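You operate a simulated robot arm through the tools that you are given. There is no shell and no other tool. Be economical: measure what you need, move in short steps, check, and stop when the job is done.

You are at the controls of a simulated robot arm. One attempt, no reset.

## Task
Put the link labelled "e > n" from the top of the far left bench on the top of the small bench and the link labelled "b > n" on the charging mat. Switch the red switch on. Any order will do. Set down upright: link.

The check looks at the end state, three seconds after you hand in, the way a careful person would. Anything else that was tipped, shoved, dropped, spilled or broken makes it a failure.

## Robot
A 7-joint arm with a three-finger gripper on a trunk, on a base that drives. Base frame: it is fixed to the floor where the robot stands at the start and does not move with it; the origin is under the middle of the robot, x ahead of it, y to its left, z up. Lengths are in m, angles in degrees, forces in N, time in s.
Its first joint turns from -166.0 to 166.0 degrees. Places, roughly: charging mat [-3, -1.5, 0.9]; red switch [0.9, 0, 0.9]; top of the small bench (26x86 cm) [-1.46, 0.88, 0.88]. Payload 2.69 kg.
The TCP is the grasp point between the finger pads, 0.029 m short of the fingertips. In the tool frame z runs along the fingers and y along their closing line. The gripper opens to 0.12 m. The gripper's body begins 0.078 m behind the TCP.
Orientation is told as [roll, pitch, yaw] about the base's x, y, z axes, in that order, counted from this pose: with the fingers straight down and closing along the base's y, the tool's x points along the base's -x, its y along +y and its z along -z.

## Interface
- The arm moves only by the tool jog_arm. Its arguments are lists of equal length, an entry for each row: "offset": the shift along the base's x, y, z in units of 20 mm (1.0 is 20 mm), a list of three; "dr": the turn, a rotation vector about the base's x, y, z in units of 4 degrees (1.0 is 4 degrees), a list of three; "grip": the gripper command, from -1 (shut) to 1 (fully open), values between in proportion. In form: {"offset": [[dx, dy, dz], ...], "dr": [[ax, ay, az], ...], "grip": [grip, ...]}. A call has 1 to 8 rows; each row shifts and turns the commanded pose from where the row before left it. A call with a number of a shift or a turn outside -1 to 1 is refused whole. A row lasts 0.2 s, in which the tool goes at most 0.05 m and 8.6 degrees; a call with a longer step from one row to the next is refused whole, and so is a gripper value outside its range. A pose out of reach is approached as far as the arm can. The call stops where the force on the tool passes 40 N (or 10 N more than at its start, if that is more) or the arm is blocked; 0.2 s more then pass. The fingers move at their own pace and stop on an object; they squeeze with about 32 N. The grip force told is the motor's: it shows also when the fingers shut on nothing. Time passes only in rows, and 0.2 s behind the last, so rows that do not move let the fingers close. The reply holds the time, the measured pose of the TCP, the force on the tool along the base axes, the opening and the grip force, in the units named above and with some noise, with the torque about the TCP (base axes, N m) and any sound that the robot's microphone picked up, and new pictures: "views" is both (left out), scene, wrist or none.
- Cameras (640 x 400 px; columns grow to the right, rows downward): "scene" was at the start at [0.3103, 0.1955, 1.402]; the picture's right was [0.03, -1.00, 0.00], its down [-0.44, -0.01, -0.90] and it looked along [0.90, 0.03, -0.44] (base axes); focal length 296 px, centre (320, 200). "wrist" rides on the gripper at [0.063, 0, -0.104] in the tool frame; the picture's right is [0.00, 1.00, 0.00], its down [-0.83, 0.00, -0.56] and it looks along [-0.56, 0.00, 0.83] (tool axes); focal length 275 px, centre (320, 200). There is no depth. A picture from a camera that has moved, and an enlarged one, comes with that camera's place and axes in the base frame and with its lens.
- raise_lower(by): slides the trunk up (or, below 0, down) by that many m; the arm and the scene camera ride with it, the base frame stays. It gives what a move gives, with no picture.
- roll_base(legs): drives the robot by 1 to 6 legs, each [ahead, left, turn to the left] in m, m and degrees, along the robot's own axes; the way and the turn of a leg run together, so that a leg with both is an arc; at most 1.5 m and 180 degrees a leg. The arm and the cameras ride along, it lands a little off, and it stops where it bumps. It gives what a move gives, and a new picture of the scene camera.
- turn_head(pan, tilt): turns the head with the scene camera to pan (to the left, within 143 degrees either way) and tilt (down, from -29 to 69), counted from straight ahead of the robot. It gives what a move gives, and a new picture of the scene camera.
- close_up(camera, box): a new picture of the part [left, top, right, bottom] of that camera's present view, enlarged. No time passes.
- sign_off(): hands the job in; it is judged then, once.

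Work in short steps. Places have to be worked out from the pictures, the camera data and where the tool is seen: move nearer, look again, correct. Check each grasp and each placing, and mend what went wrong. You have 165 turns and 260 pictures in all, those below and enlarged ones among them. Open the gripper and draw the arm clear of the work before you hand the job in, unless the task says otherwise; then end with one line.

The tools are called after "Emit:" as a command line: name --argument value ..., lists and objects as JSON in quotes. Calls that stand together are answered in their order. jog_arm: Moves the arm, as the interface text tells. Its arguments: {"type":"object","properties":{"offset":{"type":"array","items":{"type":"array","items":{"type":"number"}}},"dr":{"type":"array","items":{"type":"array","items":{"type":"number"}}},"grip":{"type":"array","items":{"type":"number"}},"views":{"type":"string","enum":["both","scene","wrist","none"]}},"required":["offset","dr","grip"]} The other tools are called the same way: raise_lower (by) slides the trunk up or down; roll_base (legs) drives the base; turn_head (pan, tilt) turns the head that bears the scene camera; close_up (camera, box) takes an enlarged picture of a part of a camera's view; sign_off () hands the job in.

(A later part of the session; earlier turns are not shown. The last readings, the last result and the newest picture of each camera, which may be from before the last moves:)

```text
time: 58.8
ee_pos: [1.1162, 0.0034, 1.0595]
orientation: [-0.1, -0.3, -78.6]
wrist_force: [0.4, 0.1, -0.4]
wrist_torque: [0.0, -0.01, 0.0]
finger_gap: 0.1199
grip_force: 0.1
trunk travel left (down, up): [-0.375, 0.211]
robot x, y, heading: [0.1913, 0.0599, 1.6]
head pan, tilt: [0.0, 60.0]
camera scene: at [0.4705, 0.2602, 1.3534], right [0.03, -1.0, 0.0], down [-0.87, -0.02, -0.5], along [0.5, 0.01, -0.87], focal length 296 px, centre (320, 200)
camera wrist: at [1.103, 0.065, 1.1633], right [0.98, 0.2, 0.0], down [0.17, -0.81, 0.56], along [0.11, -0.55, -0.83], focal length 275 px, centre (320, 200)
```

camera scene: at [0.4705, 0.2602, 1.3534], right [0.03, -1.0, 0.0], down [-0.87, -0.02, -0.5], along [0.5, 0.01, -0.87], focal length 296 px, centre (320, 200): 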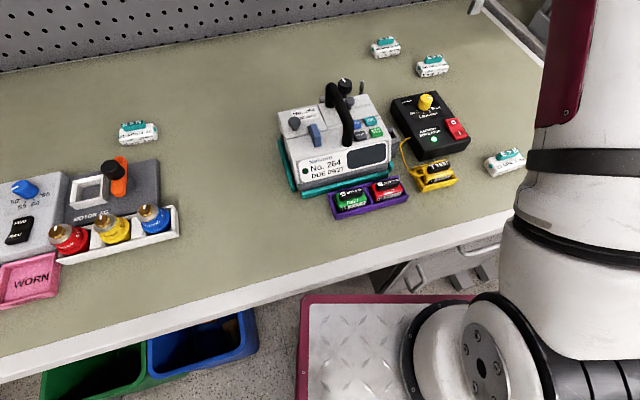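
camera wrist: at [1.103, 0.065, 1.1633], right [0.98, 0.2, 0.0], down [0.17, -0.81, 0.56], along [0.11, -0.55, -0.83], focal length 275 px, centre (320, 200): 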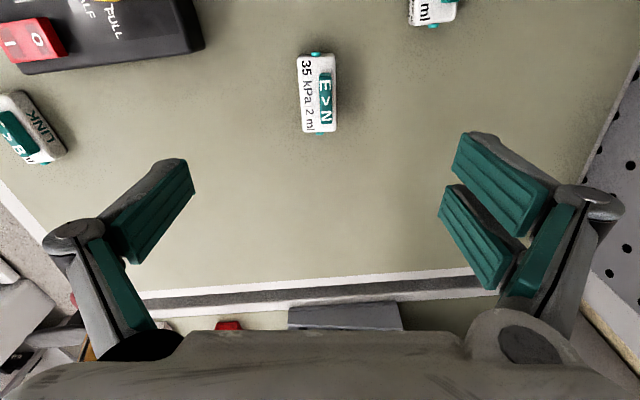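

The link is right beneath; its axis needs about 5.6° more rotation. I correct the yaw and descend to 1.5 cm short of grasp height, then look.

Emit:
jog_arm --offset '[[-0.1, 0, -1], [-0.1, 0, -1], [0, 0, -1], [0, 0, -1], [0, 0, -1], [0, 0, -1], [0, 0, -1]]' --dr '[[0, 0, 1], [0, 0, 0.4], [0, 0, 0], [0, 0, 0], [0, 0, 0], [0, 0, 0], [0, 0, 0]]' --grip '[0.5, 0.5, 0.5, 0.5, 0.5, 0.5, 0.5]'

```text
time: 60.4
ee_pos: [1.1111, 0.0028, 0.9184]
orientation: [-0.1, -0.3, -72.9]
wrist_force: [-0.1, 0.0, -0.6]
wrist_torque: [0.03, -0.04, -0.02]
finger_gap: 0.0901
grip_force: 0.0
trunk travel left (down, up): [-0.375, 0.211]
robot x, y, heading: [0.1896, 0.0606, 1.5]
head pan, tilt: [0.0, 60.0]
camera scene: at [0.4704, 0.2602, 1.3535], right [0.03, -1.0, 0.0], down [-0.87, -0.02, -0.5], along [0.5, 0.01, -0.87], focal length 296 px, centre (320, 200)
camera wrist: at [1.0924, 0.0636, 1.0213], right [0.95, 0.3, 0.0], down [0.25, -0.79, 0.56], along [0.17, -0.54, -0.83], focal length 275 px, centre (320, 200)
```

scene: 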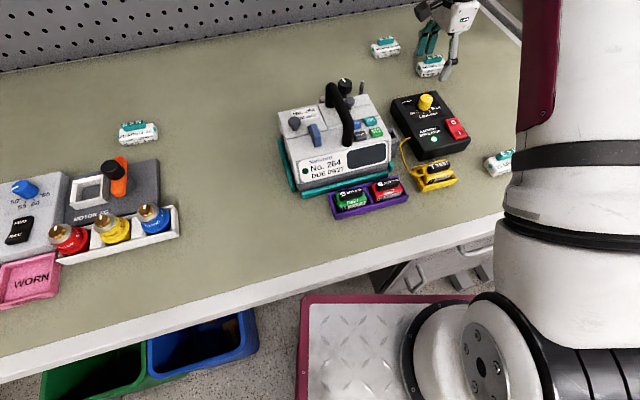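
wrist: 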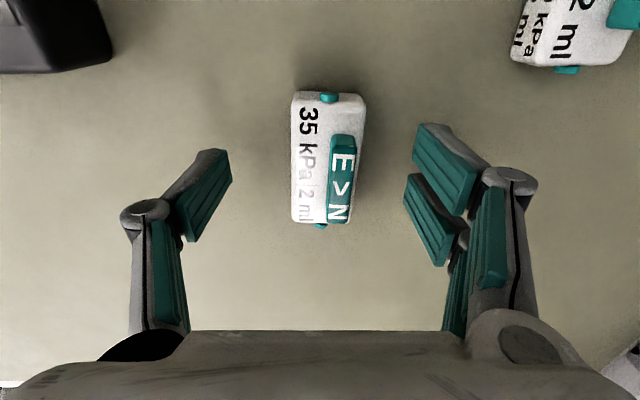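

Well aligned. I lower 1.6 cm and close.

Emit:
jog_arm --offset '[[0.1, 0, -0.4], [0, 0, -0.4], [0, 0, 0], [0, 0, 0], [0, 0, 0], [0, 0, 0]]' --dr '[[0, 0, 0], [0, 0, 0], [0, 0, 0], [0, 0, 0], [0, 0, 0], [0, 0, 0]]' --grip '[0.5, 0.5, -1, -1, -1, -1]' --views "wrist"

```text
time: 61.3
ee_pos: [1.116, 0.0013, 0.9086]
orientation: [0.2, -0.5, -73.0]
wrist_force: [-5.0, 0.4, 12.5]
wrist_torque: [0.16, 0.35, 0.05]
finger_gap: 0.0332
grip_force: 31.9
trunk travel left (down, up): [-0.375, 0.211]
robot x, y, heading: [0.1903, 0.0606, 1.7]
head pan, tilt: [0.0, 60.0]
stopped in row 4: the force on the tool passed its limit at 41 N (the readings are from after the stop); the commanded pose is now the measured one
camera wrist: at [1.0961, 0.0621, 1.0116], right [0.95, 0.3, 0.01], down [0.24, -0.79, 0.56], along [0.17, -0.54, -0.83], focal length 275 px, centre (320, 200)
```

wrist: 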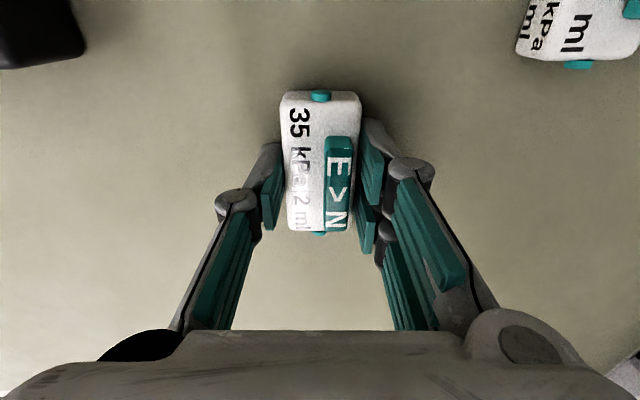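

Grasped at 3.3 cm opening. I lift and check.

Emit:
jog_arm --offset '[[0, 0, 0.5], [0, 0, 1], [0, 0, 1], [0, 0, 1], [0, 0, 1], [0, 0, 1], [0, 0, 1], [0, 0, 1]]' --dr '[[0, 0, 0], [0, 0, 0], [0, 0, 0], [0, 0, 0], [0, 0, 0], [0, 0, 0], [0, 0, 0], [0, 0, 0]]' --grip '[-1, -1, -1, -1, -1, -1, -1, -1]' --views "both"

```text
time: 63.1
ee_pos: [1.1148, 0.0011, 1.057]
orientation: [0.1, -0.5, -73.1]
wrist_force: [-0.1, 0.4, -0.3]
wrist_torque: [0.01, 0.0, 0.03]
finger_gap: 0.0
grip_force: 28.4
trunk travel left (down, up): [-0.375, 0.211]
robot x, y, heading: [0.1902, 0.0575, 1.4]
head pan, tilt: [0.0, 60.0]
camera scene: at [0.4705, 0.2601, 1.3534], right [0.03, -1.0, 0.0], down [-0.87, -0.02, -0.5], along [0.5, 0.01, -0.87], focal length 296 px, centre (320, 200)
camera wrist: at [1.0954, 0.0619, 1.1602], right [0.95, 0.3, 0.0], down [0.24, -0.79, 0.56], along [0.17, -0.54, -0.83], focal length 275 px, centre (320, 200)
```

scene: 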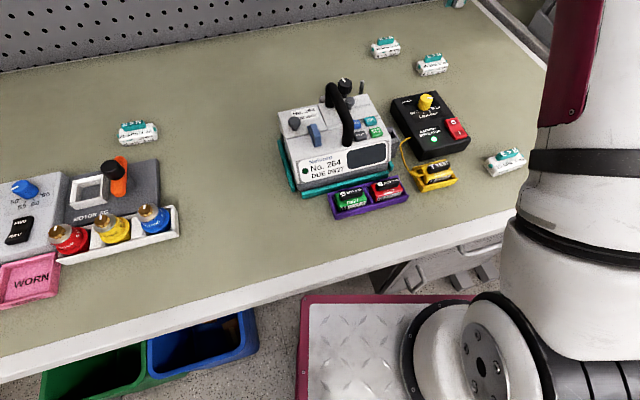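
wrist: 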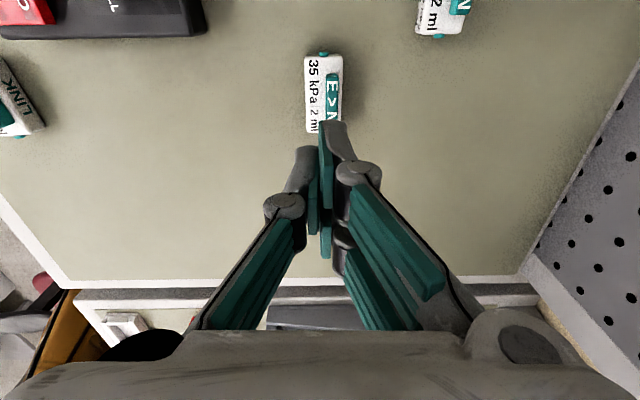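

The fingers slid off; the link is still upright in place. I zoom in on it to see its side profile.

Emit:
close_up --camera "scene" --box '[360, 25, 460, 88]'

Emit:
close_up --camera "scene" --box '[470, 140, 540, 184]'

```text
6.35 times, centred on (410, 56) of scene
camera zoom: at [0.4705, 0.2601, 1.3534], right [0.03, -1.0, 0.0], down [-0.87, -0.02, -0.5], along [0.5, 0.01, -0.87], focal length 1879 px, centre (-251, 1111)
```

zoom: 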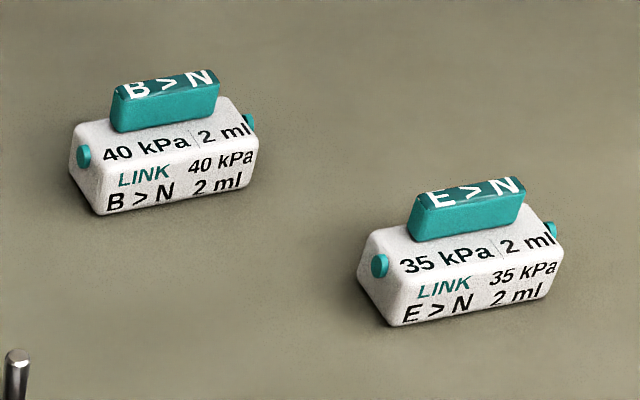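

```text
9.09 times, centred on (505, 162) of scene
camera zoom: at [0.4705, 0.2601, 1.3534], right [0.03, -1.0, 0.0], down [-0.87, -0.02, -0.5], along [0.5, 0.01, -0.87], focal length 2691 px, centre (-1362, 546)
```

zoom: 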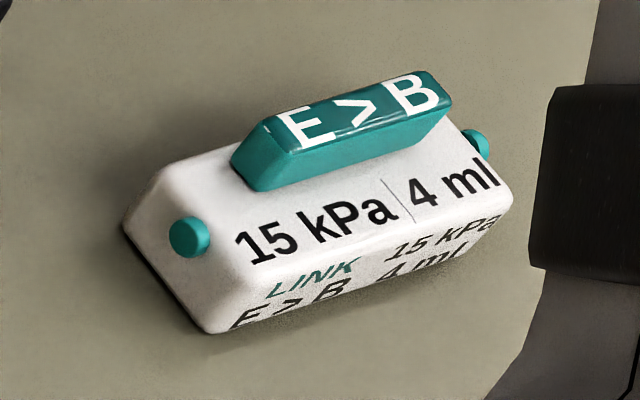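

The body is a low box (~2.2 cm high), so I probably caught only its rounded upper edges. I reopen and descend straddling it in fine steps to find the bench surface.

Emit:
jog_arm --offset '[[0, 0, -1], [0, 0, -1], [0, 0, -1], [0, 0, -1], [0, 0, -1], [0, 0, -1], [0, 0, -1], [0, 0, -0.2]]' --dr '[[0, 0, 0], [0, 0, 0], [0, 0, 0], [0, 0, 0], [0, 0, 0], [0, 0, 0], [0, 0, 0], [0, 0, 0]]' --grip '[0.2, 0.2, 0.2, 0.2, 0.2, 0.2, 0.2, 0.2]' --views "none"

Emit:
jog_arm --offset '[[0, 0, -0.2], [0, 0, -0.2], [0, 0, -0.2], [0, 0, 0]]' --dr '[[0, 0, 0], [0, 0, 0], [0, 0, 0], [0, 0, 0]]' --grip '[0.2, 0.2, 0.2, 0.2]' --views "wrist"

```text
time: 64.9
ee_pos: [1.1162, 0.0012, 0.9131]
orientation: [0.2, -0.5, -73.0]
wrist_force: [0.0, 1.1, -1.0]
wrist_torque: [-0.02, -0.03, -0.03]
finger_gap: 0.0721
grip_force: 0.0
trunk travel left (down, up): [-0.375, 0.211]
robot x, y, heading: [0.1914, 0.0627, 1.6]
head pan, tilt: [0.0, 60.0]
```

```text
time: 65.9
ee_pos: [1.1176, 0.0024, 0.9039]
orientation: [0.5, -0.6, -73.1]
wrist_force: [-7.5, 2.9, 41.8]
wrist_torque: [-0.04, 1.12, -0.18]
finger_gap: 0.0774
grip_force: 20.8
trunk travel left (down, up): [-0.375, 0.211]
robot x, y, heading: [0.1903, 0.0621, 1.8]
head pan, tilt: [0.0, 60.0]
camera wrist: at [1.0962, 0.0625, 1.007], right [0.95, 0.3, 0.01], down [0.24, -0.79, 0.56], along [0.18, -0.54, -0.83], focal length 275 px, centre (320, 200)
```

wrist: 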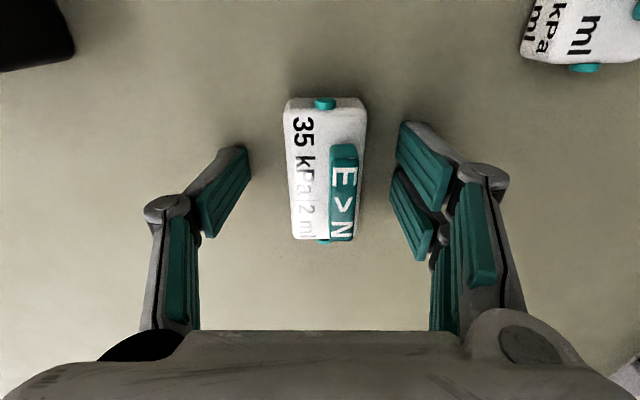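

Bench contact occurs at TCP z≈0.906, so the surface is about 0.876 and the depth was right; the earlier grip was upset by the fingertips pressing the bench while closing. I rise 7 mm, close again and let it settle.

Emit:
jog_arm --offset '[[0, 0, 0.35], [0, 0, 0], [0, 0, 0], [0, 0, 0], [0, 0, 0], [0, 0, 0]]' --dr '[[0, 0, 0], [0, 0, 0], [0, 0, 0], [0, 0, 0], [0, 0, 0], [0, 0, 0]]' --grip '[0.2, -0.2, -1, -1, -1, -1]' --views "wrist"

```text
time: 67.3
ee_pos: [1.1168, 0.001, 0.9084]
orientation: [0.4, -0.6, -73.0]
wrist_force: [-2.1, -6.7, 23.7]
wrist_torque: [-0.23, 0.29, -0.02]
finger_gap: 0.0332
grip_force: 31.8
trunk travel left (down, up): [-0.375, 0.211]
robot x, y, heading: [0.1887, 0.058, 1.3]
head pan, tilt: [0.0, 60.0]
camera wrist: at [1.096, 0.0615, 1.0115], right [0.95, 0.3, 0.01], down [0.24, -0.79, 0.56], along [0.17, -0.54, -0.83], focal length 275 px, centre (320, 200)
```

wrist: 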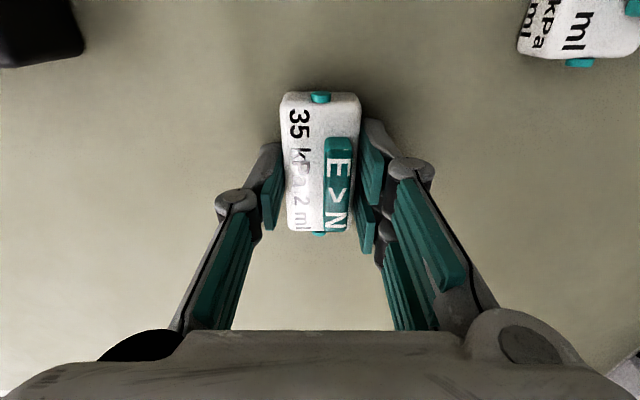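

Held at 33 mm again. I lift in small steps and watch the opening.

Emit:
jog_arm --offset '[[0, 0, 0.2], [0, 0, 0.2], [0, 0, 0.2], [0, 0, 0]]' --dr '[[0, 0, 0], [0, 0, 0], [0, 0, 0], [0, 0, 0]]' --grip '[-1, -1, -1, -1]' --views "wrist"

```text
time: 68.3
ee_pos: [1.1172, 0.0016, 0.9194]
orientation: [0.3, -0.5, -73.0]
wrist_force: [0.6, -0.3, -0.9]
wrist_torque: [0.03, 0.0, 0.04]
finger_gap: 0.0329
grip_force: 32.4
trunk travel left (down, up): [-0.375, 0.211]
robot x, y, heading: [0.1945, 0.0607, 1.5]
head pan, tilt: [0.0, 60.0]
camera wrist: at [1.0968, 0.0615, 1.0223], right [0.95, 0.3, 0.0], down [0.24, -0.79, 0.56], along [0.17, -0.54, -0.83], focal length 275 px, centre (320, 200)
```

wrist: 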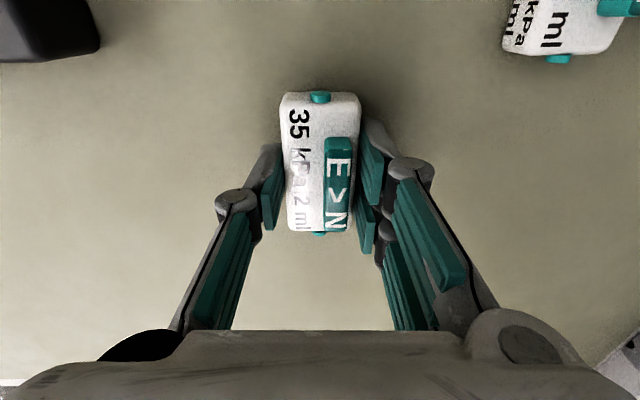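

The link rises with the gripper this time. I continue lifting gently.

Emit:
jog_arm --offset '[[0, 0, 0.3], [0, 0, 0.5], [0, 0, 0.5], [0, 0, 0.5], [0, 0, 0.7], [0, 0, 0.7], [0, 0, 0.7], [0, 0, 0.7]]' --dr '[[0, 0, 0], [0, 0, 0], [0, 0, 0], [0, 0, 0], [0, 0, 0], [0, 0, 0], [0, 0, 0], [0, 0, 0]]' --grip '[-1, -1, -1, -1, -1, -1, -1, -1]' --views "wrist"

```text
time: 70.1
ee_pos: [1.1169, 0.0013, 1.0131]
orientation: [0.2, -0.6, -73.0]
wrist_force: [0.1, 0.7, -0.5]
wrist_torque: [0.03, -0.01, 0.0]
finger_gap: 0.0331
grip_force: 32.6
trunk travel left (down, up): [-0.375, 0.211]
robot x, y, heading: [0.1936, 0.0574, 1.3]
head pan, tilt: [0.0, 60.0]
camera wrist: at [1.097, 0.0621, 1.1151], right [0.95, 0.3, 0.0], down [0.24, -0.79, 0.56], along [0.17, -0.54, -0.83], focal length 275 px, centre (320, 200)
```

wrist: 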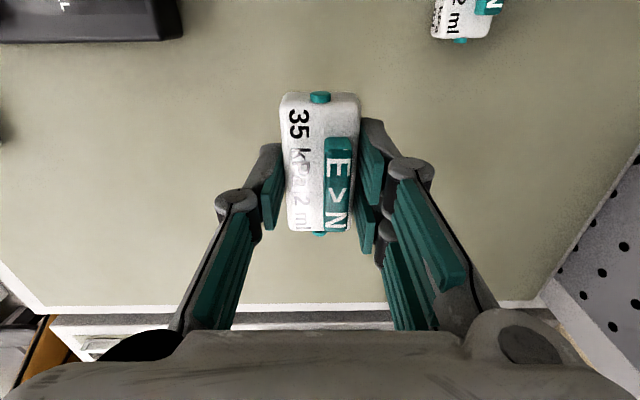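

Held firmly. I raise and retract the arm before driving.

Emit:
jog_arm --offset '[[0, 0, 1], [0, 0, 1], [0, 0, 1], [0, 0, 1], [-0.5, 0, 1], [-1, 0, 1], [-1, 0, 0], [-1, 0, 0]]' --dr '[[0, 0, 0], [0, 0, 0], [0, 0, 0], [0, 0, 0], [0, 0, 0], [0, 0, 0], [0, 0, 0], [0, 0, 0]]' --grip '[-1, -1, -1, -1, -1, -1, -1, -1]' --views "none"

Emit:
jog_arm --offset '[[-1, 0, 0], [-1, 0, 0], [-1, 0, 0], [-1, 0, 0], [-1, 0, 0], [-1, 0, 0], [-1, 0, 0], [-1, 0, 0]]' --dr '[[0, 0, 0], [0, 0, 0], [0, 0, 0], [0, 0, 0], [0, 0, 0], [0, 0, 0], [0, 0, 0], [0, 0, 0]]' --grip '[-1, -1, -1, -1, -1, -1, -1, -1]' --views "wrist"

Emit:
roll_base --legs '[[-0.7, 0, 0], [-0.7, 0, 0], [0, 0, 106]]'

```text
time: 71.9
ee_pos: [1.0467, 0.0022, 1.1321]
orientation: [0.1, -0.5, -72.9]
wrist_force: [-0.6, -0.2, -0.1]
wrist_torque: [0.01, -0.02, 0.01]
finger_gap: 0.0329
grip_force: 31.8
trunk travel left (down, up): [-0.375, 0.211]
robot x, y, heading: [0.1897, 0.0619, 1.6]
head pan, tilt: [0.0, 60.0]
```

```text
time: 73.7
ee_pos: [0.8879, -0.0003, 1.131]
orientation: [0.2, -0.5, -73.0]
wrist_force: [-0.1, 0.4, -0.8]
wrist_torque: [-0.03, 0.05, 0.01]
finger_gap: 0.033
grip_force: 31.9
trunk travel left (down, up): [-0.375, 0.211]
robot x, y, heading: [0.1933, 0.0599, 1.6]
head pan, tilt: [0.0, 60.0]
camera wrist: at [0.8677, 0.0615, 1.2347], right [0.95, 0.3, 0.0], down [0.24, -0.79, 0.56], along [0.17, -0.54, -0.83], focal length 275 px, centre (320, 200)
```

wrist: 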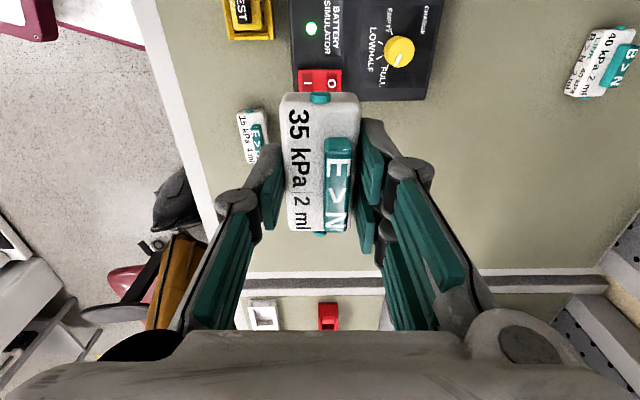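

```text
time: 85.5
ee_pos: [-1.3697, 0.7125, 1.133]
orientation: [0.2, -0.5, 35.7]
wrist_force: [-0.2, 0.1, -1.2]
wrist_torque: [0.0, -0.01, 0.03]
finger_gap: 0.0333
grip_force: 32.2
trunk travel left (down, up): [-0.375, 0.211]
robot x, y, heading: [-1.2035, 0.0332, 110.4]
head pan, tilt: [0.0, 60.0]
camera scene: at [-1.4806, 0.2386, 1.3534], right [0.94, 0.34, 0.0], down [0.3, -0.81, -0.5], along [-0.17, 0.47, -0.87], focal length 296 px, centre (320, 200)
```

scene: 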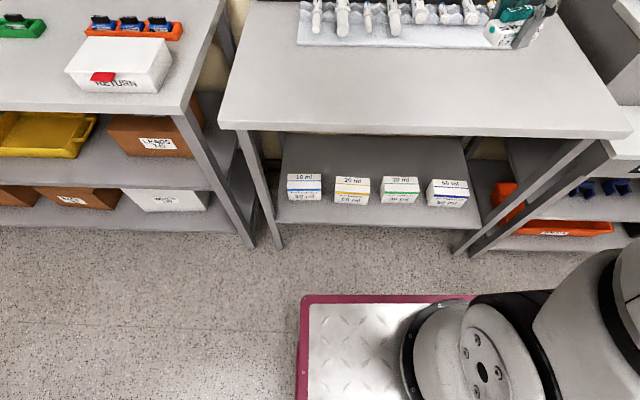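

Base is well placed; target spot is (-1.46, 0.86), between the bench front edge and the tray. I move above it and start lowering.

Emit:
jog_arm --offset '[[-0.6, 1, 0], [-0.6, 1, 0], [-0.6, 1, 0], [-0.6, 1, 0], [-0.6, 1, 0], [-0.6, 1, 0], [-0.6, 1, -0.5], [-0.3, 0.4, -1]]' --dr '[[0, 0, 0], [0, 0, 0], [0, 0, 0], [0, 0, 0], [0, 0, 0], [0, 0, 0], [0, 0, 0], [0, 0, 0]]' --grip '[-1, -1, -1, -1, -1, -1, -1, -1]' --views "none"

Emit:
jog_arm --offset '[[0, 0, -1], [0, 0, -1], [0, 0, -1], [0, 0, -1], [0, 0, -1], [0, 0, -1], [0, 0, -1], [0, 0, -0.5]]' --dr '[[0, 0, 0], [0, 0, 0], [0, 0, 0], [0, 0, 0], [0, 0, 0], [0, 0, 0], [0, 0, 0], [0, 0, 0]]' --grip '[-1, -1, -1, -1, -1, -1, -1, -1]' --views "both"

```text
time: 87.3
ee_pos: [-1.4602, 0.8587, 1.1015]
orientation: [0.2, -0.5, 35.7]
wrist_force: [-0.4, -0.4, -0.8]
wrist_torque: [0.02, 0.0, -0.02]
finger_gap: 0.0332
grip_force: 32.5
trunk travel left (down, up): [-0.375, 0.211]
robot x, y, heading: [-1.2059, 0.0313, 109.9]
head pan, tilt: [0.0, 60.0]
```

```text
time: 89.1
ee_pos: [-1.4593, 0.8597, 0.9517]
orientation: [0.3, -0.5, 35.8]
wrist_force: [0.0, 0.0, -0.8]
wrist_torque: [-0.01, 0.04, 0.0]
finger_gap: 0.0334
grip_force: 32.0
trunk travel left (down, up): [-0.375, 0.211]
robot x, y, heading: [-1.2037, 0.0303, 110.1]
head pan, tilt: [0.0, 60.0]
camera scene: at [-1.4806, 0.2386, 1.3535], right [0.94, 0.34, 0.0], down [0.3, -0.81, -0.5], along [-0.17, 0.47, -0.87], focal length 296 px, centre (320, 200)
camera wrist: at [-1.5112, 0.8211, 1.0551], right [-0.59, 0.81, 0.01], down [0.67, 0.48, 0.56], along [0.45, 0.33, -0.83], focal length 275 px, centre (320, 200)
```

scene: 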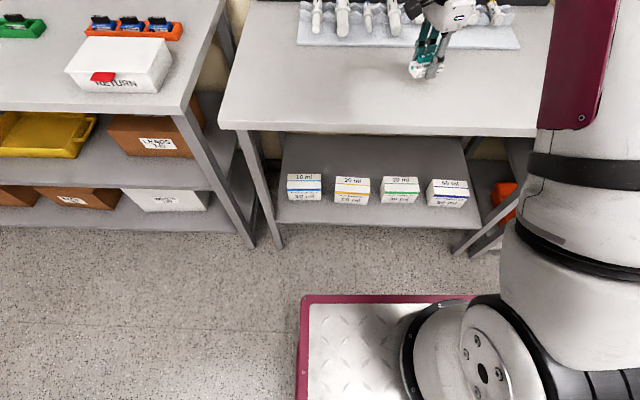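
wrist: 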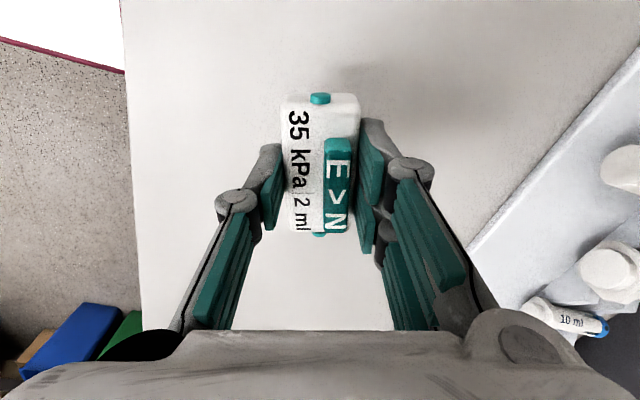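

Good clearance to the tray. I lower in fine steps until a touch is felt.

Emit:
jog_arm --offset '[[0, 0, -0.5], [0, 0, -0.3], [0, 0, -0.2], [0, 0, -0.2], [0, 0, -0.15], [0, 0, -0.15], [0, 0, -0.15], [0, 0, 0]]' --dr '[[0, 0, 0], [0, 0, 0], [0, 0, 0], [0, 0, 0], [0, 0, 0], [0, 0, 0], [0, 0, 0], [0, 0, 0]]' --grip '[-1, -1, -1, -1, -1, -1, -1, -1]' --views "wrist"

```text
time: 90.9
ee_pos: [-1.4591, 0.8612, 0.9174]
orientation: [0.2, -0.5, 35.7]
wrist_force: [-0.4, 0.0, -1.1]
wrist_torque: [-0.01, 0.04, 0.02]
finger_gap: 0.0331
grip_force: 32.2
trunk travel left (down, up): [-0.375, 0.211]
robot x, y, heading: [-1.2052, 0.0349, 110.1]
head pan, tilt: [0.0, 60.0]
camera wrist: at [-1.5112, 0.8226, 1.0216], right [-0.59, 0.81, 0.0], down [0.67, 0.48, 0.56], along [0.45, 0.33, -0.83], focal length 275 px, centre (320, 200)
```

wrist: 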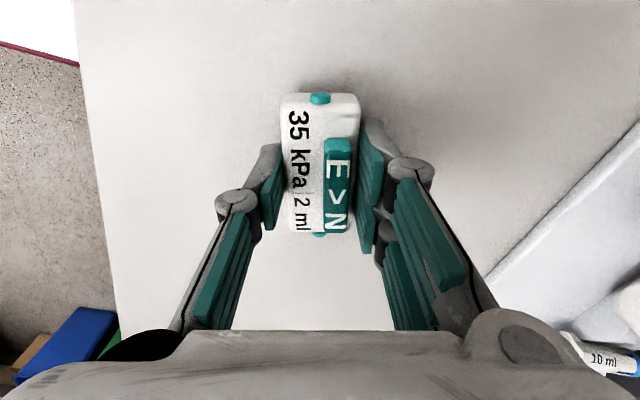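

No touch yet at z 0.917. I keep going down in 2 mm steps.

Emit:
jog_arm --offset '[[0, 0, -0.1], [0, 0, -0.1], [0, 0, -0.1], [0, 0, -0.1], [0, 0, 0]]' --dr '[[0, 0, 0], [0, 0, 0], [0, 0, 0], [0, 0, 0], [0, 0, 0]]' --grip '[-1, -1, -1, -1, -1]' --views "none"

```text
time: 92.1
ee_pos: [-1.4592, 0.8614, 0.9096]
orientation: [0.2, -0.4, 35.7]
wrist_force: [-0.5, 0.8, -0.3]
wrist_torque: [-0.02, -0.02, 0.02]
finger_gap: 0.0329
grip_force: 32.3
trunk travel left (down, up): [-0.375, 0.211]
robot x, y, heading: [-1.2048, 0.032, 110.2]
head pan, tilt: [0.0, 60.0]
```

Emit:
jog_arm --offset '[[0, 0, -0.1], [0, 0, -0.1], [0, 0, -0.1], [0, 0, -0.1], [0, 0, 0]]' --dr '[[0, 0, 0], [0, 0, 0], [0, 0, 0], [0, 0, 0], [0, 0, 0]]' --grip '[-1, -1, -1, -1, -1]' --views "wrist"

```text
time: 93.1
ee_pos: [-1.46, 0.8614, 0.908]
orientation: [0.6, -0.5, 35.8]
wrist_force: [1.8, -8.8, 17.8]
wrist_torque: [-0.65, -0.2, 0.0]
finger_gap: 0.0332
grip_force: 32.4
trunk travel left (down, up): [-0.375, 0.211]
robot x, y, heading: [-1.2016, 0.0289, 110.2]
head pan, tilt: [0.0, 60.0]
stopped in row 4: the force on the tool passed its limit at 44 N (the readings are from after the stop); the commanded pose is now the measured one
camera wrist: at [-1.5114, 0.8223, 1.0116], right [-0.59, 0.81, 0.01], down [0.67, 0.48, 0.56], along [0.45, 0.34, -0.83], focal length 275 px, centre (320, 200)
```

wrist: 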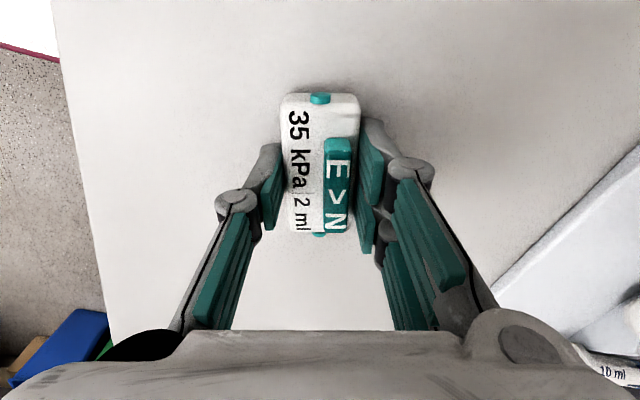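

The link is down (17.8 N upward). I open partly, pause, then rise.

Emit:
jog_arm --offset '[[0, 0, 0], [0, 0, 0], [0, 0, 0], [0, 0, 0.5], [0, 0, 1], [0, 0, 1], [0, 0, 1], [0, 0, 1]]' --dr '[[0, 0, 0], [0, 0, 0], [0, 0, 0], [0, 0, 0], [0, 0, 0], [0, 0, 0], [0, 0, 0], [0, 0, 0]]' --grip '[0.1, 0.1, 0.1, 0.1, 0.1, 0.1, 0.1, 0.1]' --views "both"

```text
time: 94.9
ee_pos: [-1.46, 0.8617, 0.997]
orientation: [0.5, -0.6, 35.8]
wrist_force: [0.2, -0.2, -0.1]
wrist_torque: [0.01, 0.01, 0.02]
finger_gap: 0.0662
grip_force: 0.0
trunk travel left (down, up): [-0.375, 0.211]
robot x, y, heading: [-1.2034, 0.0291, 109.9]
head pan, tilt: [0.0, 60.0]
camera scene: at [-1.4807, 0.2387, 1.3534], right [0.94, 0.34, 0.0], down [0.3, -0.81, -0.5], along [-0.17, 0.47, -0.87], focal length 296 px, centre (320, 200)
camera wrist: at [-1.5119, 0.8235, 1.0994], right [-0.59, 0.81, 0.01], down [0.67, 0.48, 0.56], along [0.45, 0.34, -0.83], focal length 275 px, centre (320, 200)
```

scene: 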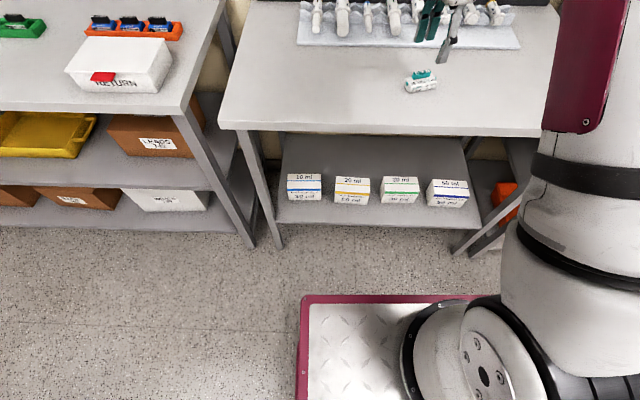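
wrist: 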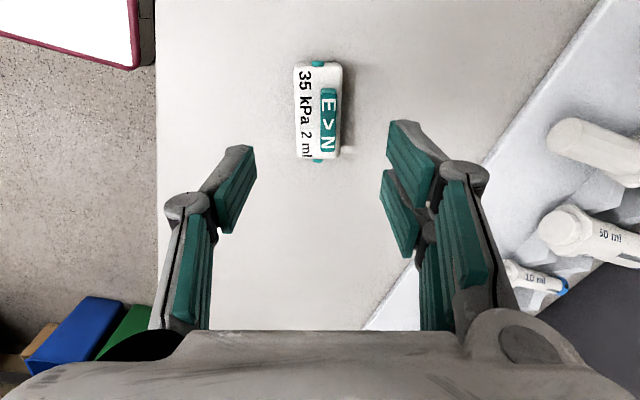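

E>N stands upright on the small bench. I raise and retract the arm, then drive back toward the front bench.

Emit:
jog_arm --offset '[[0, 0, 1], [0, 0, 1], [0, 0, 1], [0.4, -1, 1], [0.4, -1, 1], [0.4, -1, 1], [0.4, -1, 1], [0.4, -1, 1]]' --dr '[[0, 0, 0], [0, 0, 0], [0, 0, 0], [0, 0, 0], [0, 0, 0], [0, 0, 0], [0, 0, 0], [0, 0, 0]]' --grip '[0.1, 0.1, 0.1, 0.1, 0.1, 0.1, 0.1, 0.1]' --views "none"

Emit:
jog_arm --offset '[[0.4, -1, 0], [0.4, -1, 0], [0.4, -1, 0], [0.4, -1, 0], [0.4, -1, 0], [0.4, -1, 0]]' --dr '[[0, 0, 0], [0, 0, 0], [0, 0, 0], [0, 0, 0], [0, 0, 0], [0, 0, 0]]' --grip '[0.1, 0.1, 0.1, 0.1, 0.1, 0.1]' --views "none"

Emit:
roll_base --legs '[[0, 0, -108], [0.6, 0, 0]]'

```text
time: 96.7
ee_pos: [-1.4184, 0.7616, 1.1548]
orientation: [0.4, -0.6, 35.7]
wrist_force: [-0.3, 0.7, 0.3]
wrist_torque: [-0.02, -0.03, 0.01]
finger_gap: 0.0661
grip_force: 0.1
trunk travel left (down, up): [-0.375, 0.211]
robot x, y, heading: [-1.2048, 0.0307, 110.3]
head pan, tilt: [0.0, 60.0]
```

```text
time: 98.1
ee_pos: [-1.3707, 0.6383, 1.1582]
orientation: [0.5, -0.6, 35.8]
wrist_force: [-0.4, 1.0, -0.4]
wrist_torque: [0.01, -0.04, 0.01]
finger_gap: 0.0658
grip_force: 0.1
trunk travel left (down, up): [-0.375, 0.211]
robot x, y, heading: [-1.2054, 0.0349, 110.1]
head pan, tilt: [0.0, 60.0]
```

```text
time: 106.1
ee_pos: [0.0441, 0.0119, 1.1575]
orientation: [0.5, -0.5, -73.1]
wrist_force: [0.5, 0.1, 0.3]
wrist_torque: [0.0, 0.02, 0.0]
finger_gap: 0.0659
grip_force: 0.1
trunk travel left (down, up): [-0.375, 0.211]
robot x, y, heading: [-0.5847, 0.0498, 1.4]
head pan, tilt: [0.0, 60.0]
camera scene: at [-0.3031, 0.248, 1.3535], right [0.02, -1.0, 0.0], down [-0.87, -0.02, -0.5], along [0.5, 0.01, -0.87], focal length 296 px, centre (320, 200)
```

scene: 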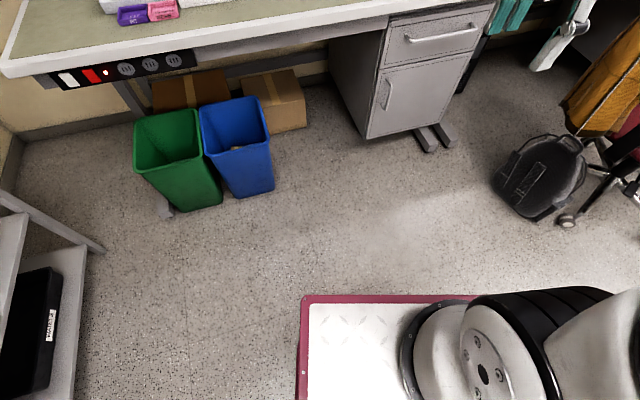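

I can see the floor clearly: cabinet corner near (0.75, 0.0), blue bin beyond y≈0.48. I drive in, ending slightly more to the left to be in line with B>N.

Emit:
roll_base --legs '[[0.4, 0.03, -1], [0.37, 0, 0]]'

```text
time: 110.7
ee_pos: [0.8177, 0.0446, 1.1601]
orientation: [0.8, -0.7, -73.3]
wrist_force: [-0.9, 0.5, -0.6]
wrist_torque: [0.0, -0.02, 0.01]
finger_gap: 0.066
grip_force: 0.1
trunk travel left (down, up): [-0.375, 0.211]
robot x, y, heading: [0.1904, 0.0914, 0.8]
head pan, tilt: [0.0, 60.0]
stopped in leg 2: the robot was blocked; the commanded pose is now the measured one
camera scene: at [0.4707, 0.283, 1.3547], right [0.02, -1.0, 0.0], down [-0.86, -0.01, -0.5], along [0.5, 0.01, -0.86], focal length 296 px, centre (320, 200)
```

scene: 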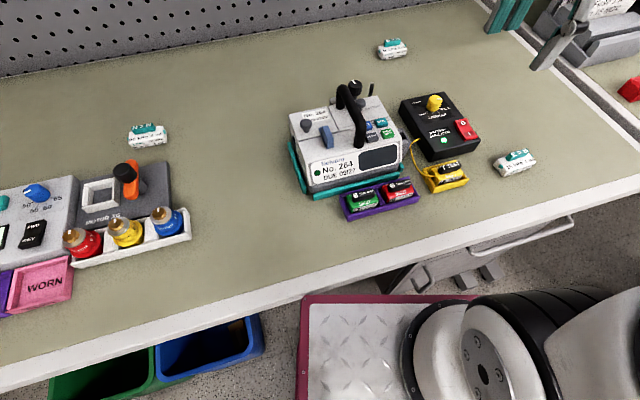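

Blocked at x=0.19, which is close enough to try. I relieve the contact by 1 cm, then extend the arm toward B>N to test reach.

Emit:
roll_base --legs '[[-0.01, 0, 0]]'

Emit:
jog_arm --offset '[[1, 0.1, 0], [1, 0.2, 0], [1, 0.2, 0], [1, 0.2, 0], [1, 0.2, 0], [1, 0.2, 0], [1, 0.2, 0], [1, 0.2, 0]]' --dr '[[0, 0, 0], [0, 0, 0], [0, 0, 0], [0, 0, 0], [0, 0, 0], [0, 0, 0], [0, 0, 0], [0, 0, 0]]' --grip '[0.5, 0.5, 0.5, 0.5, 0.5, 0.5, 0.5, 0.5]' --views "none"

Emit:
jog_arm --offset '[[1, 0.2, -0.5], [1, 0.2, -0.5], [1, 0.2, -0.5], [1, 0.2, -0.5], [1, 0.2, -0.5], [1, 0, -0.5], [1, 0, -0.5], [1, 0, -0.5]]' --dr '[[0, 0, 0], [0, 0, 0], [0, 0, 0], [0, 0, 0], [0, 0, 0], [0, 0, 0], [0, 0, 0], [0, 0, 0]]' --grip '[0.5, 0.5, 0.5, 0.5, 0.5, 0.5, 0.5, 0.5]' --views "both"

```text
time: 111.4
ee_pos: [0.8119, 0.0468, 1.158]
orientation: [0.6, -0.6, -73.4]
wrist_force: [-0.5, 0.3, -0.4]
wrist_torque: [0.02, -0.03, -0.05]
finger_gap: 0.066
grip_force: 0.1
trunk travel left (down, up): [-0.375, 0.211]
robot x, y, heading: [0.1824, 0.0867, 1.0]
head pan, tilt: [0.0, 60.0]
camera scene: at [0.4665, 0.2844, 1.3533], right [0.02, -1.0, 0.0], down [-0.87, -0.01, -0.5], along [0.5, 0.01, -0.87], focal length 296 px, centre (320, 200)
```

scene: 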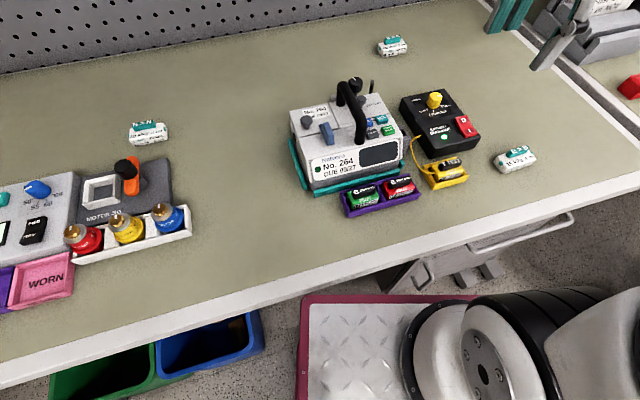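

```text
time: 113.2
ee_pos: [0.9724, 0.0737, 1.1594]
orientation: [0.6, -0.5, -73.4]
wrist_force: [0.7, -0.1, 0.1]
wrist_torque: [0.01, -0.01, 0.0]
finger_gap: 0.09
grip_force: 0.1
trunk travel left (down, up): [-0.375, 0.211]
robot x, y, heading: [0.182, 0.0854, 1.1]
head pan, tilt: [0.0, 60.0]
```

```text
time: 115.0
ee_pos: [1.1319, 0.0952, 1.0782]
orientation: [0.6, -0.6, -73.3]
wrist_force: [-0.5, -0.3, 0.3]
wrist_torque: [0.01, -0.03, -0.02]
finger_gap: 0.0899
grip_force: 0.1
trunk travel left (down, up): [-0.375, 0.211]
robot x, y, heading: [0.1832, 0.0894, 1.2]
head pan, tilt: [0.0, 60.0]
camera scene: at [0.4661, 0.2844, 1.3535], right [0.02, -1.0, 0.0], down [-0.87, -0.01, -0.5], along [0.5, 0.01, -0.87], focal length 296 px, centre (320, 200)
camera wrist: at [1.1125, 0.1564, 1.1809], right [0.96, 0.29, 0.01], down [0.23, -0.79, 0.56], along [0.17, -0.54, -0.83], focal length 275 px, centre (320, 200)
```

scene: 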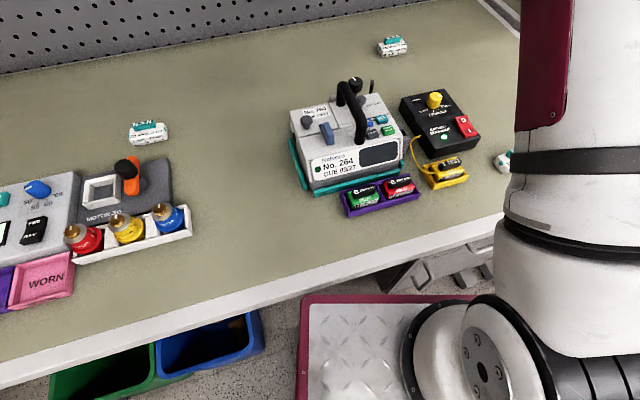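
wrist: 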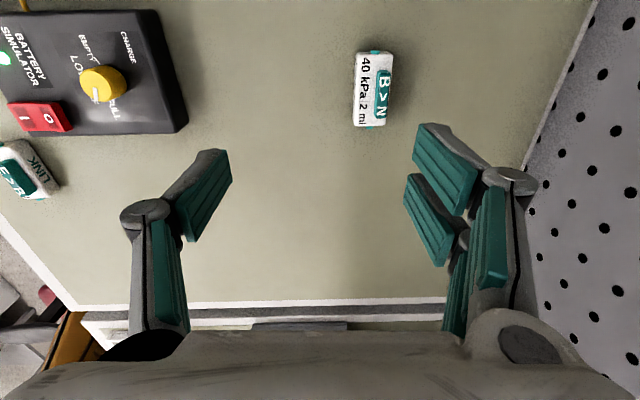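

B>N sits at (1.185, 0.110) with axis already aligned with the tool. I move over it and watch whether the arm reaches.

Emit:
jog_arm --offset '[[0.7, 0.2, -0.5], [0.7, 0.2, -0.5], [0.7, 0.2, -0.5], [0.55, 0.15, -0.5], [0, 0, -1], [0, 0, -1], [0, 0, 0]]' --dr '[[0, 0, 0.4], [0, 0, 0], [0, 0, 0], [0, 0, 0], [0, 0, 0], [0, 0, 0], [0, 0, 0]]' --grip '[0.5, 0.5, 0.5, 0.5, 0.5, 0.5, 0.5]' --views "wrist"

```text
time: 116.6
ee_pos: [1.1866, 0.1103, 0.9978]
orientation: [0.6, -0.7, -71.9]
wrist_force: [0.5, 0.1, -0.1]
wrist_torque: [0.0, -0.06, 0.04]
finger_gap: 0.09
grip_force: 0.0
trunk travel left (down, up): [-0.375, 0.211]
robot x, y, heading: [0.182, 0.0883, 0.8]
head pan, tilt: [0.0, 60.0]
camera wrist: at [1.1641, 0.1716, 1.1014], right [0.95, 0.32, 0.01], down [0.26, -0.78, 0.56], along [0.19, -0.53, -0.83], focal length 275 px, centre (320, 200)
```

wrist: 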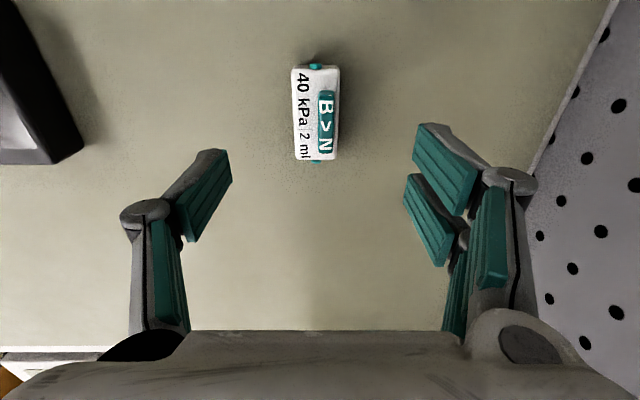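

The arm reaches. I lower further toward grasp height (0.913).

Emit:
jog_arm --offset '[[0, 0.1, -0.7], [0, 0, -0.7], [0, 0, -0.7], [0, 0, -0.6], [0, 0, -0.6], [0, 0, -0.4], [0, 0, -0.3], [0, 0, 0]]' --dr '[[0, 0, 0], [0, 0, 0], [0, 0, 0], [0, 0, 0], [0, 0, 0], [0, 0, 0], [0, 0, 0], [0, 0, 0]]' --grip '[0.2, 0.2, 0.2, 0.2, 0.2, 0.2, 0.2, 0.2]' --views "wrist"

```text
time: 118.4
ee_pos: [1.1844, 0.112, 0.9173]
orientation: [0.6, -0.6, -71.8]
wrist_force: [-0.2, 0.2, 0.8]
wrist_torque: [-0.04, 0.01, 0.02]
finger_gap: 0.0722
grip_force: 0.0
trunk travel left (down, up): [-0.375, 0.211]
robot x, y, heading: [0.1813, 0.0845, 1.1]
head pan, tilt: [0.0, 60.0]
camera wrist: at [1.1632, 0.173, 1.021], right [0.95, 0.32, 0.01], down [0.26, -0.78, 0.56], along [0.19, -0.53, -0.83], focal length 275 px, centre (320, 200)
```

wrist: 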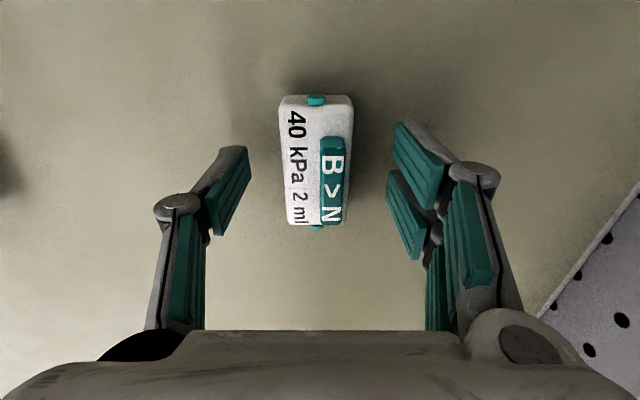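

Aligned. I go down 8 mm, close and let it settle, then lift 1 cm slowly.

Emit:
jog_arm --offset '[[0, 0, -0.2], [0, 0, -0.2], [0, 0, 0], [0, 0, 0], [0, 0, 0], [0, 0, 0], [0, 0, 0], [0, 0, 0]]' --dr '[[0, 0, 0], [0, 0, 0], [0, 0, 0], [0, 0, 0], [0, 0, 0], [0, 0, 0], [0, 0, 0], [0, 0, 0]]' --grip '[0.2, 0.2, -0.2, -1, -1, -1, -1, -1]' --views "none"

Emit:
jog_arm --offset '[[0, 0, 0.2], [0, 0, 0.2], [0, 0, 0.2], [0, 0, 0.2], [0, 0, 0.2], [0, 0, 0]]' --dr '[[0, 0, 0], [0, 0, 0], [0, 0, 0], [0, 0, 0], [0, 0, 0], [0, 0, 0]]' --grip '[-1, -1, -1, -1, -1, -1]' --views "wrist"

```text
time: 120.2
ee_pos: [1.187, 0.1125, 0.9094]
orientation: [0.6, -0.7, -71.8]
wrist_force: [-0.2, 0.3, 1.2]
wrist_torque: [0.0, 0.0, 0.04]
finger_gap: 0.0332
grip_force: 31.6
trunk travel left (down, up): [-0.375, 0.211]
robot x, y, heading: [0.1837, 0.0843, 1.4]
head pan, tilt: [0.0, 60.0]
```

```text
time: 121.6
ee_pos: [1.1854, 0.1129, 0.9303]
orientation: [0.5, -0.6, -71.8]
wrist_force: [-0.2, 0.5, -0.1]
wrist_torque: [0.01, -0.01, 0.03]
finger_gap: 0.0333
grip_force: 31.7
trunk travel left (down, up): [-0.375, 0.211]
robot x, y, heading: [0.184, 0.0882, 0.8]
head pan, tilt: [0.0, 60.0]
camera wrist: at [1.1642, 0.1729, 1.0328], right [0.95, 0.32, 0.01], down [0.26, -0.78, 0.56], along [0.19, -0.53, -0.83], focal length 275 px, centre (320, 200)
```

wrist: 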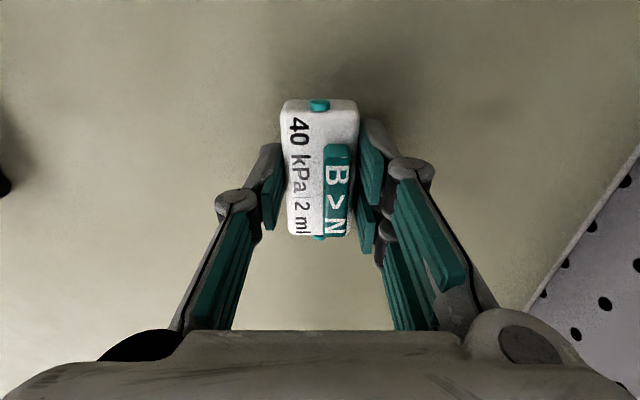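

B>N is in the gripper. I lift high and retract over the bench.

Emit:
jog_arm --offset '[[0, 0, 0.5], [0, 0, 1], [0, 0, 1], [0, 0, 1], [0, 0, 1], [0, 0, 1], [0, 0, 1], [0, 0, 1]]' --dr '[[0, 0, 0], [0, 0, 0], [0, 0, 0], [0, 0, 0], [0, 0, 0], [0, 0, 0], [0, 0, 0], [0, 0, 0]]' --grip '[-1, -1, -1, -1, -1, -1, -1, -1]' --views "none"

Emit:
jog_arm --offset '[[-0.5, 0, 1], [-0.5, 0, 1], [-0.5, 0, 1], [-1, 0, 1], [-1, 0, 0], [-1, 0, 0], [-1, 0, 0], [-1, 0, 0]]' --dr '[[0, 0, 0], [0, 0, 0], [0, 0, 0], [0, 0, 0], [0, 0, 0], [0, 0, 0], [0, 0, 0], [0, 0, 0]]' --grip '[-1, -1, -1, -1, -1, -1, -1, -1]' --views "none"

Emit:
jog_arm --offset '[[-1, -0.3, 0], [-1, -0.3, 0], [-1, -0.3, 0], [-1, -0.3, 0], [-1, 0, 0], [-1, 0, 0], [-1, 0, 0], [-1, 0, 0]]' --dr '[[0, 0, 0], [0, 0, 0], [0, 0, 0], [0, 0, 0], [0, 0, 0], [0, 0, 0], [0, 0, 0], [0, 0, 0]]' --grip '[-1, -1, -1, -1, -1, -1, -1, -1]' --views "both"

```text
time: 123.4
ee_pos: [1.1806, 0.1141, 1.0788]
orientation: [0.6, -0.7, -71.8]
wrist_force: [0.7, 0.1, -0.3]
wrist_torque: [0.0, -0.03, -0.01]
finger_gap: 0.0331
grip_force: 31.7
out of reach, approached as far as the arm can: row 8
trunk travel left (down, up): [-0.375, 0.211]
robot x, y, heading: [0.1824, 0.0893, 1.1]
head pan, tilt: [0.0, 60.0]
```

```text
time: 125.2
ee_pos: [1.1427, 0.1135, 1.1678]
orientation: [0.5, -0.5, -71.8]
wrist_force: [1.0, 0.1, -1.1]
wrist_torque: [0.02, 0.01, -0.02]
finger_gap: 0.0331
grip_force: 32.4
out of reach, approached as far as the arm can: row 4, 5, 6, 7, 8
trunk travel left (down, up): [-0.375, 0.211]
robot x, y, heading: [0.1836, 0.089, 1.2]
head pan, tilt: [0.0, 60.0]
```

```text
time: 127.0
ee_pos: [1.1334, 0.0992, 1.1898]
orientation: [0.6, -0.5, -71.9]
wrist_force: [0.1, -0.2, -1.2]
wrist_torque: [-0.01, 0.06, 0.01]
finger_gap: 0.0332
grip_force: 31.9
out of reach, approached as far as the arm can: row 1, 2, 3, 4, 5, 6, 7, 8
trunk travel left (down, up): [-0.375, 0.211]
robot x, y, heading: [0.1865, 0.0883, 1.0]
head pan, tilt: [0.0, 60.0]
camera scene: at [0.4667, 0.2843, 1.3534], right [0.02, -1.0, 0.0], down [-0.87, -0.01, -0.5], along [0.5, 0.01, -0.87], focal length 296 px, centre (320, 200)
camera wrist: at [1.1118, 0.1591, 1.2935], right [0.95, 0.32, 0.01], down [0.26, -0.79, 0.56], along [0.19, -0.53, -0.83], focal length 275 px, centre (320, 200)
```

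scene: 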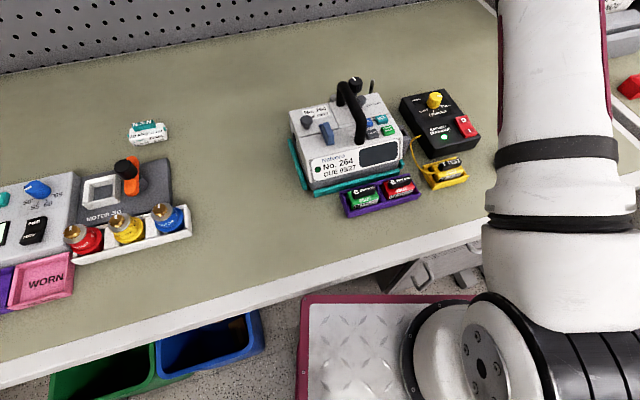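
wrist: 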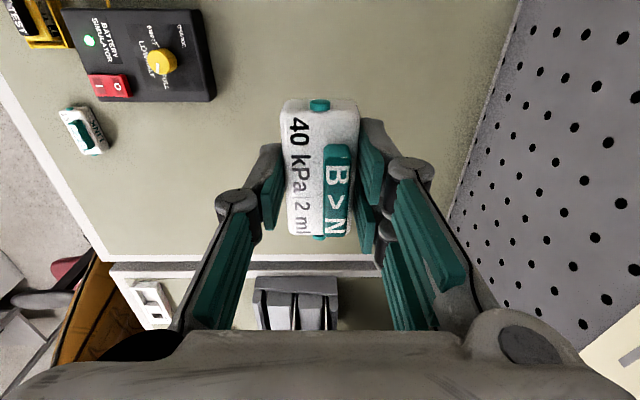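

The arm got stretched near its limit and lags the command. I give a couple of idle rows to see whether it catches up.

Emit:
jog_arm --offset '[[0, 0, 0], [0, 0, 0], [0, 0, 0]]' --dr '[[0, 0, 0], [0, 0, 0], [0, 0, 0]]' --grip '[-1, -1, -1]' --views "none"

```text
time: 127.8
ee_pos: [1.1327, 0.0986, 1.1899]
orientation: [0.6, -0.6, -71.9]
wrist_force: [-0.4, -0.2, 0.1]
wrist_torque: [0.04, 0.0, 0.03]
finger_gap: 0.0332
grip_force: 32.1
trunk travel left (down, up): [-0.375, 0.211]
robot x, y, heading: [0.1849, 0.0888, 1.1]
head pan, tilt: [0.0, 60.0]
```

It holds there with the command apparently reset. I try small steps down and back.

Emit:
jog_arm --offset '[[-0.3, 0, -0.5], [-0.5, 0, -0.5], [-0.5, 0, -0.5], [-0.5, 0, -0.5], [-0.5, 0, 0], [-0.5, 0, 0]]' --dr '[[0, 0, 0], [0, 0, 0], [0, 0, 0], [0, 0, 0], [0, 0, 0], [0, 0, 0]]' --grip '[-1, -1, -1, -1, -1, -1]' --views "none"

```text
time: 129.2
ee_pos: [1.1378, 0.1001, 1.1836]
orientation: [0.6, -0.6, -71.8]
wrist_force: [1.0, 0.2, -1.7]
wrist_torque: [0.01, 0.02, -0.03]
finger_gap: 0.0332
grip_force: 32.2
out of reach, approached as far as the arm can: row 1, 2, 3, 4, 5, 6
trunk travel left (down, up): [-0.375, 0.211]
robot x, y, heading: [0.1879, 0.0871, 1.0]
head pan, tilt: [0.0, 60.0]
```

Radial motion seems stuck near the straight-arm singularity. I try moving down along the reach boundary first with a slight sideways component.

Emit:
jog_arm --offset '[[0, -0.5, -1], [0, -0.5, -1], [0, -0.5, -1], [0, -0.5, -1]]' --dr '[[0, 0, 0], [0, 0, 0], [0, 0, 0], [0, 0, 0]]' --grip '[-1, -1, -1, -1]' --views "none"

```text
time: 130.2
ee_pos: [1.1656, 0.0579, 1.1159]
orientation: [0.6, -0.6, -71.8]
wrist_force: [-0.7, 0.1, -0.3]
wrist_torque: [-0.04, -0.02, -0.01]
finger_gap: 0.033
grip_force: 31.8
out of reach, approached as far as the arm can: row 1, 2, 3, 4
trunk travel left (down, up): [-0.375, 0.211]
robot x, y, heading: [0.1872, 0.0857, 1.2]
head pan, tilt: [0.0, 60.0]
```

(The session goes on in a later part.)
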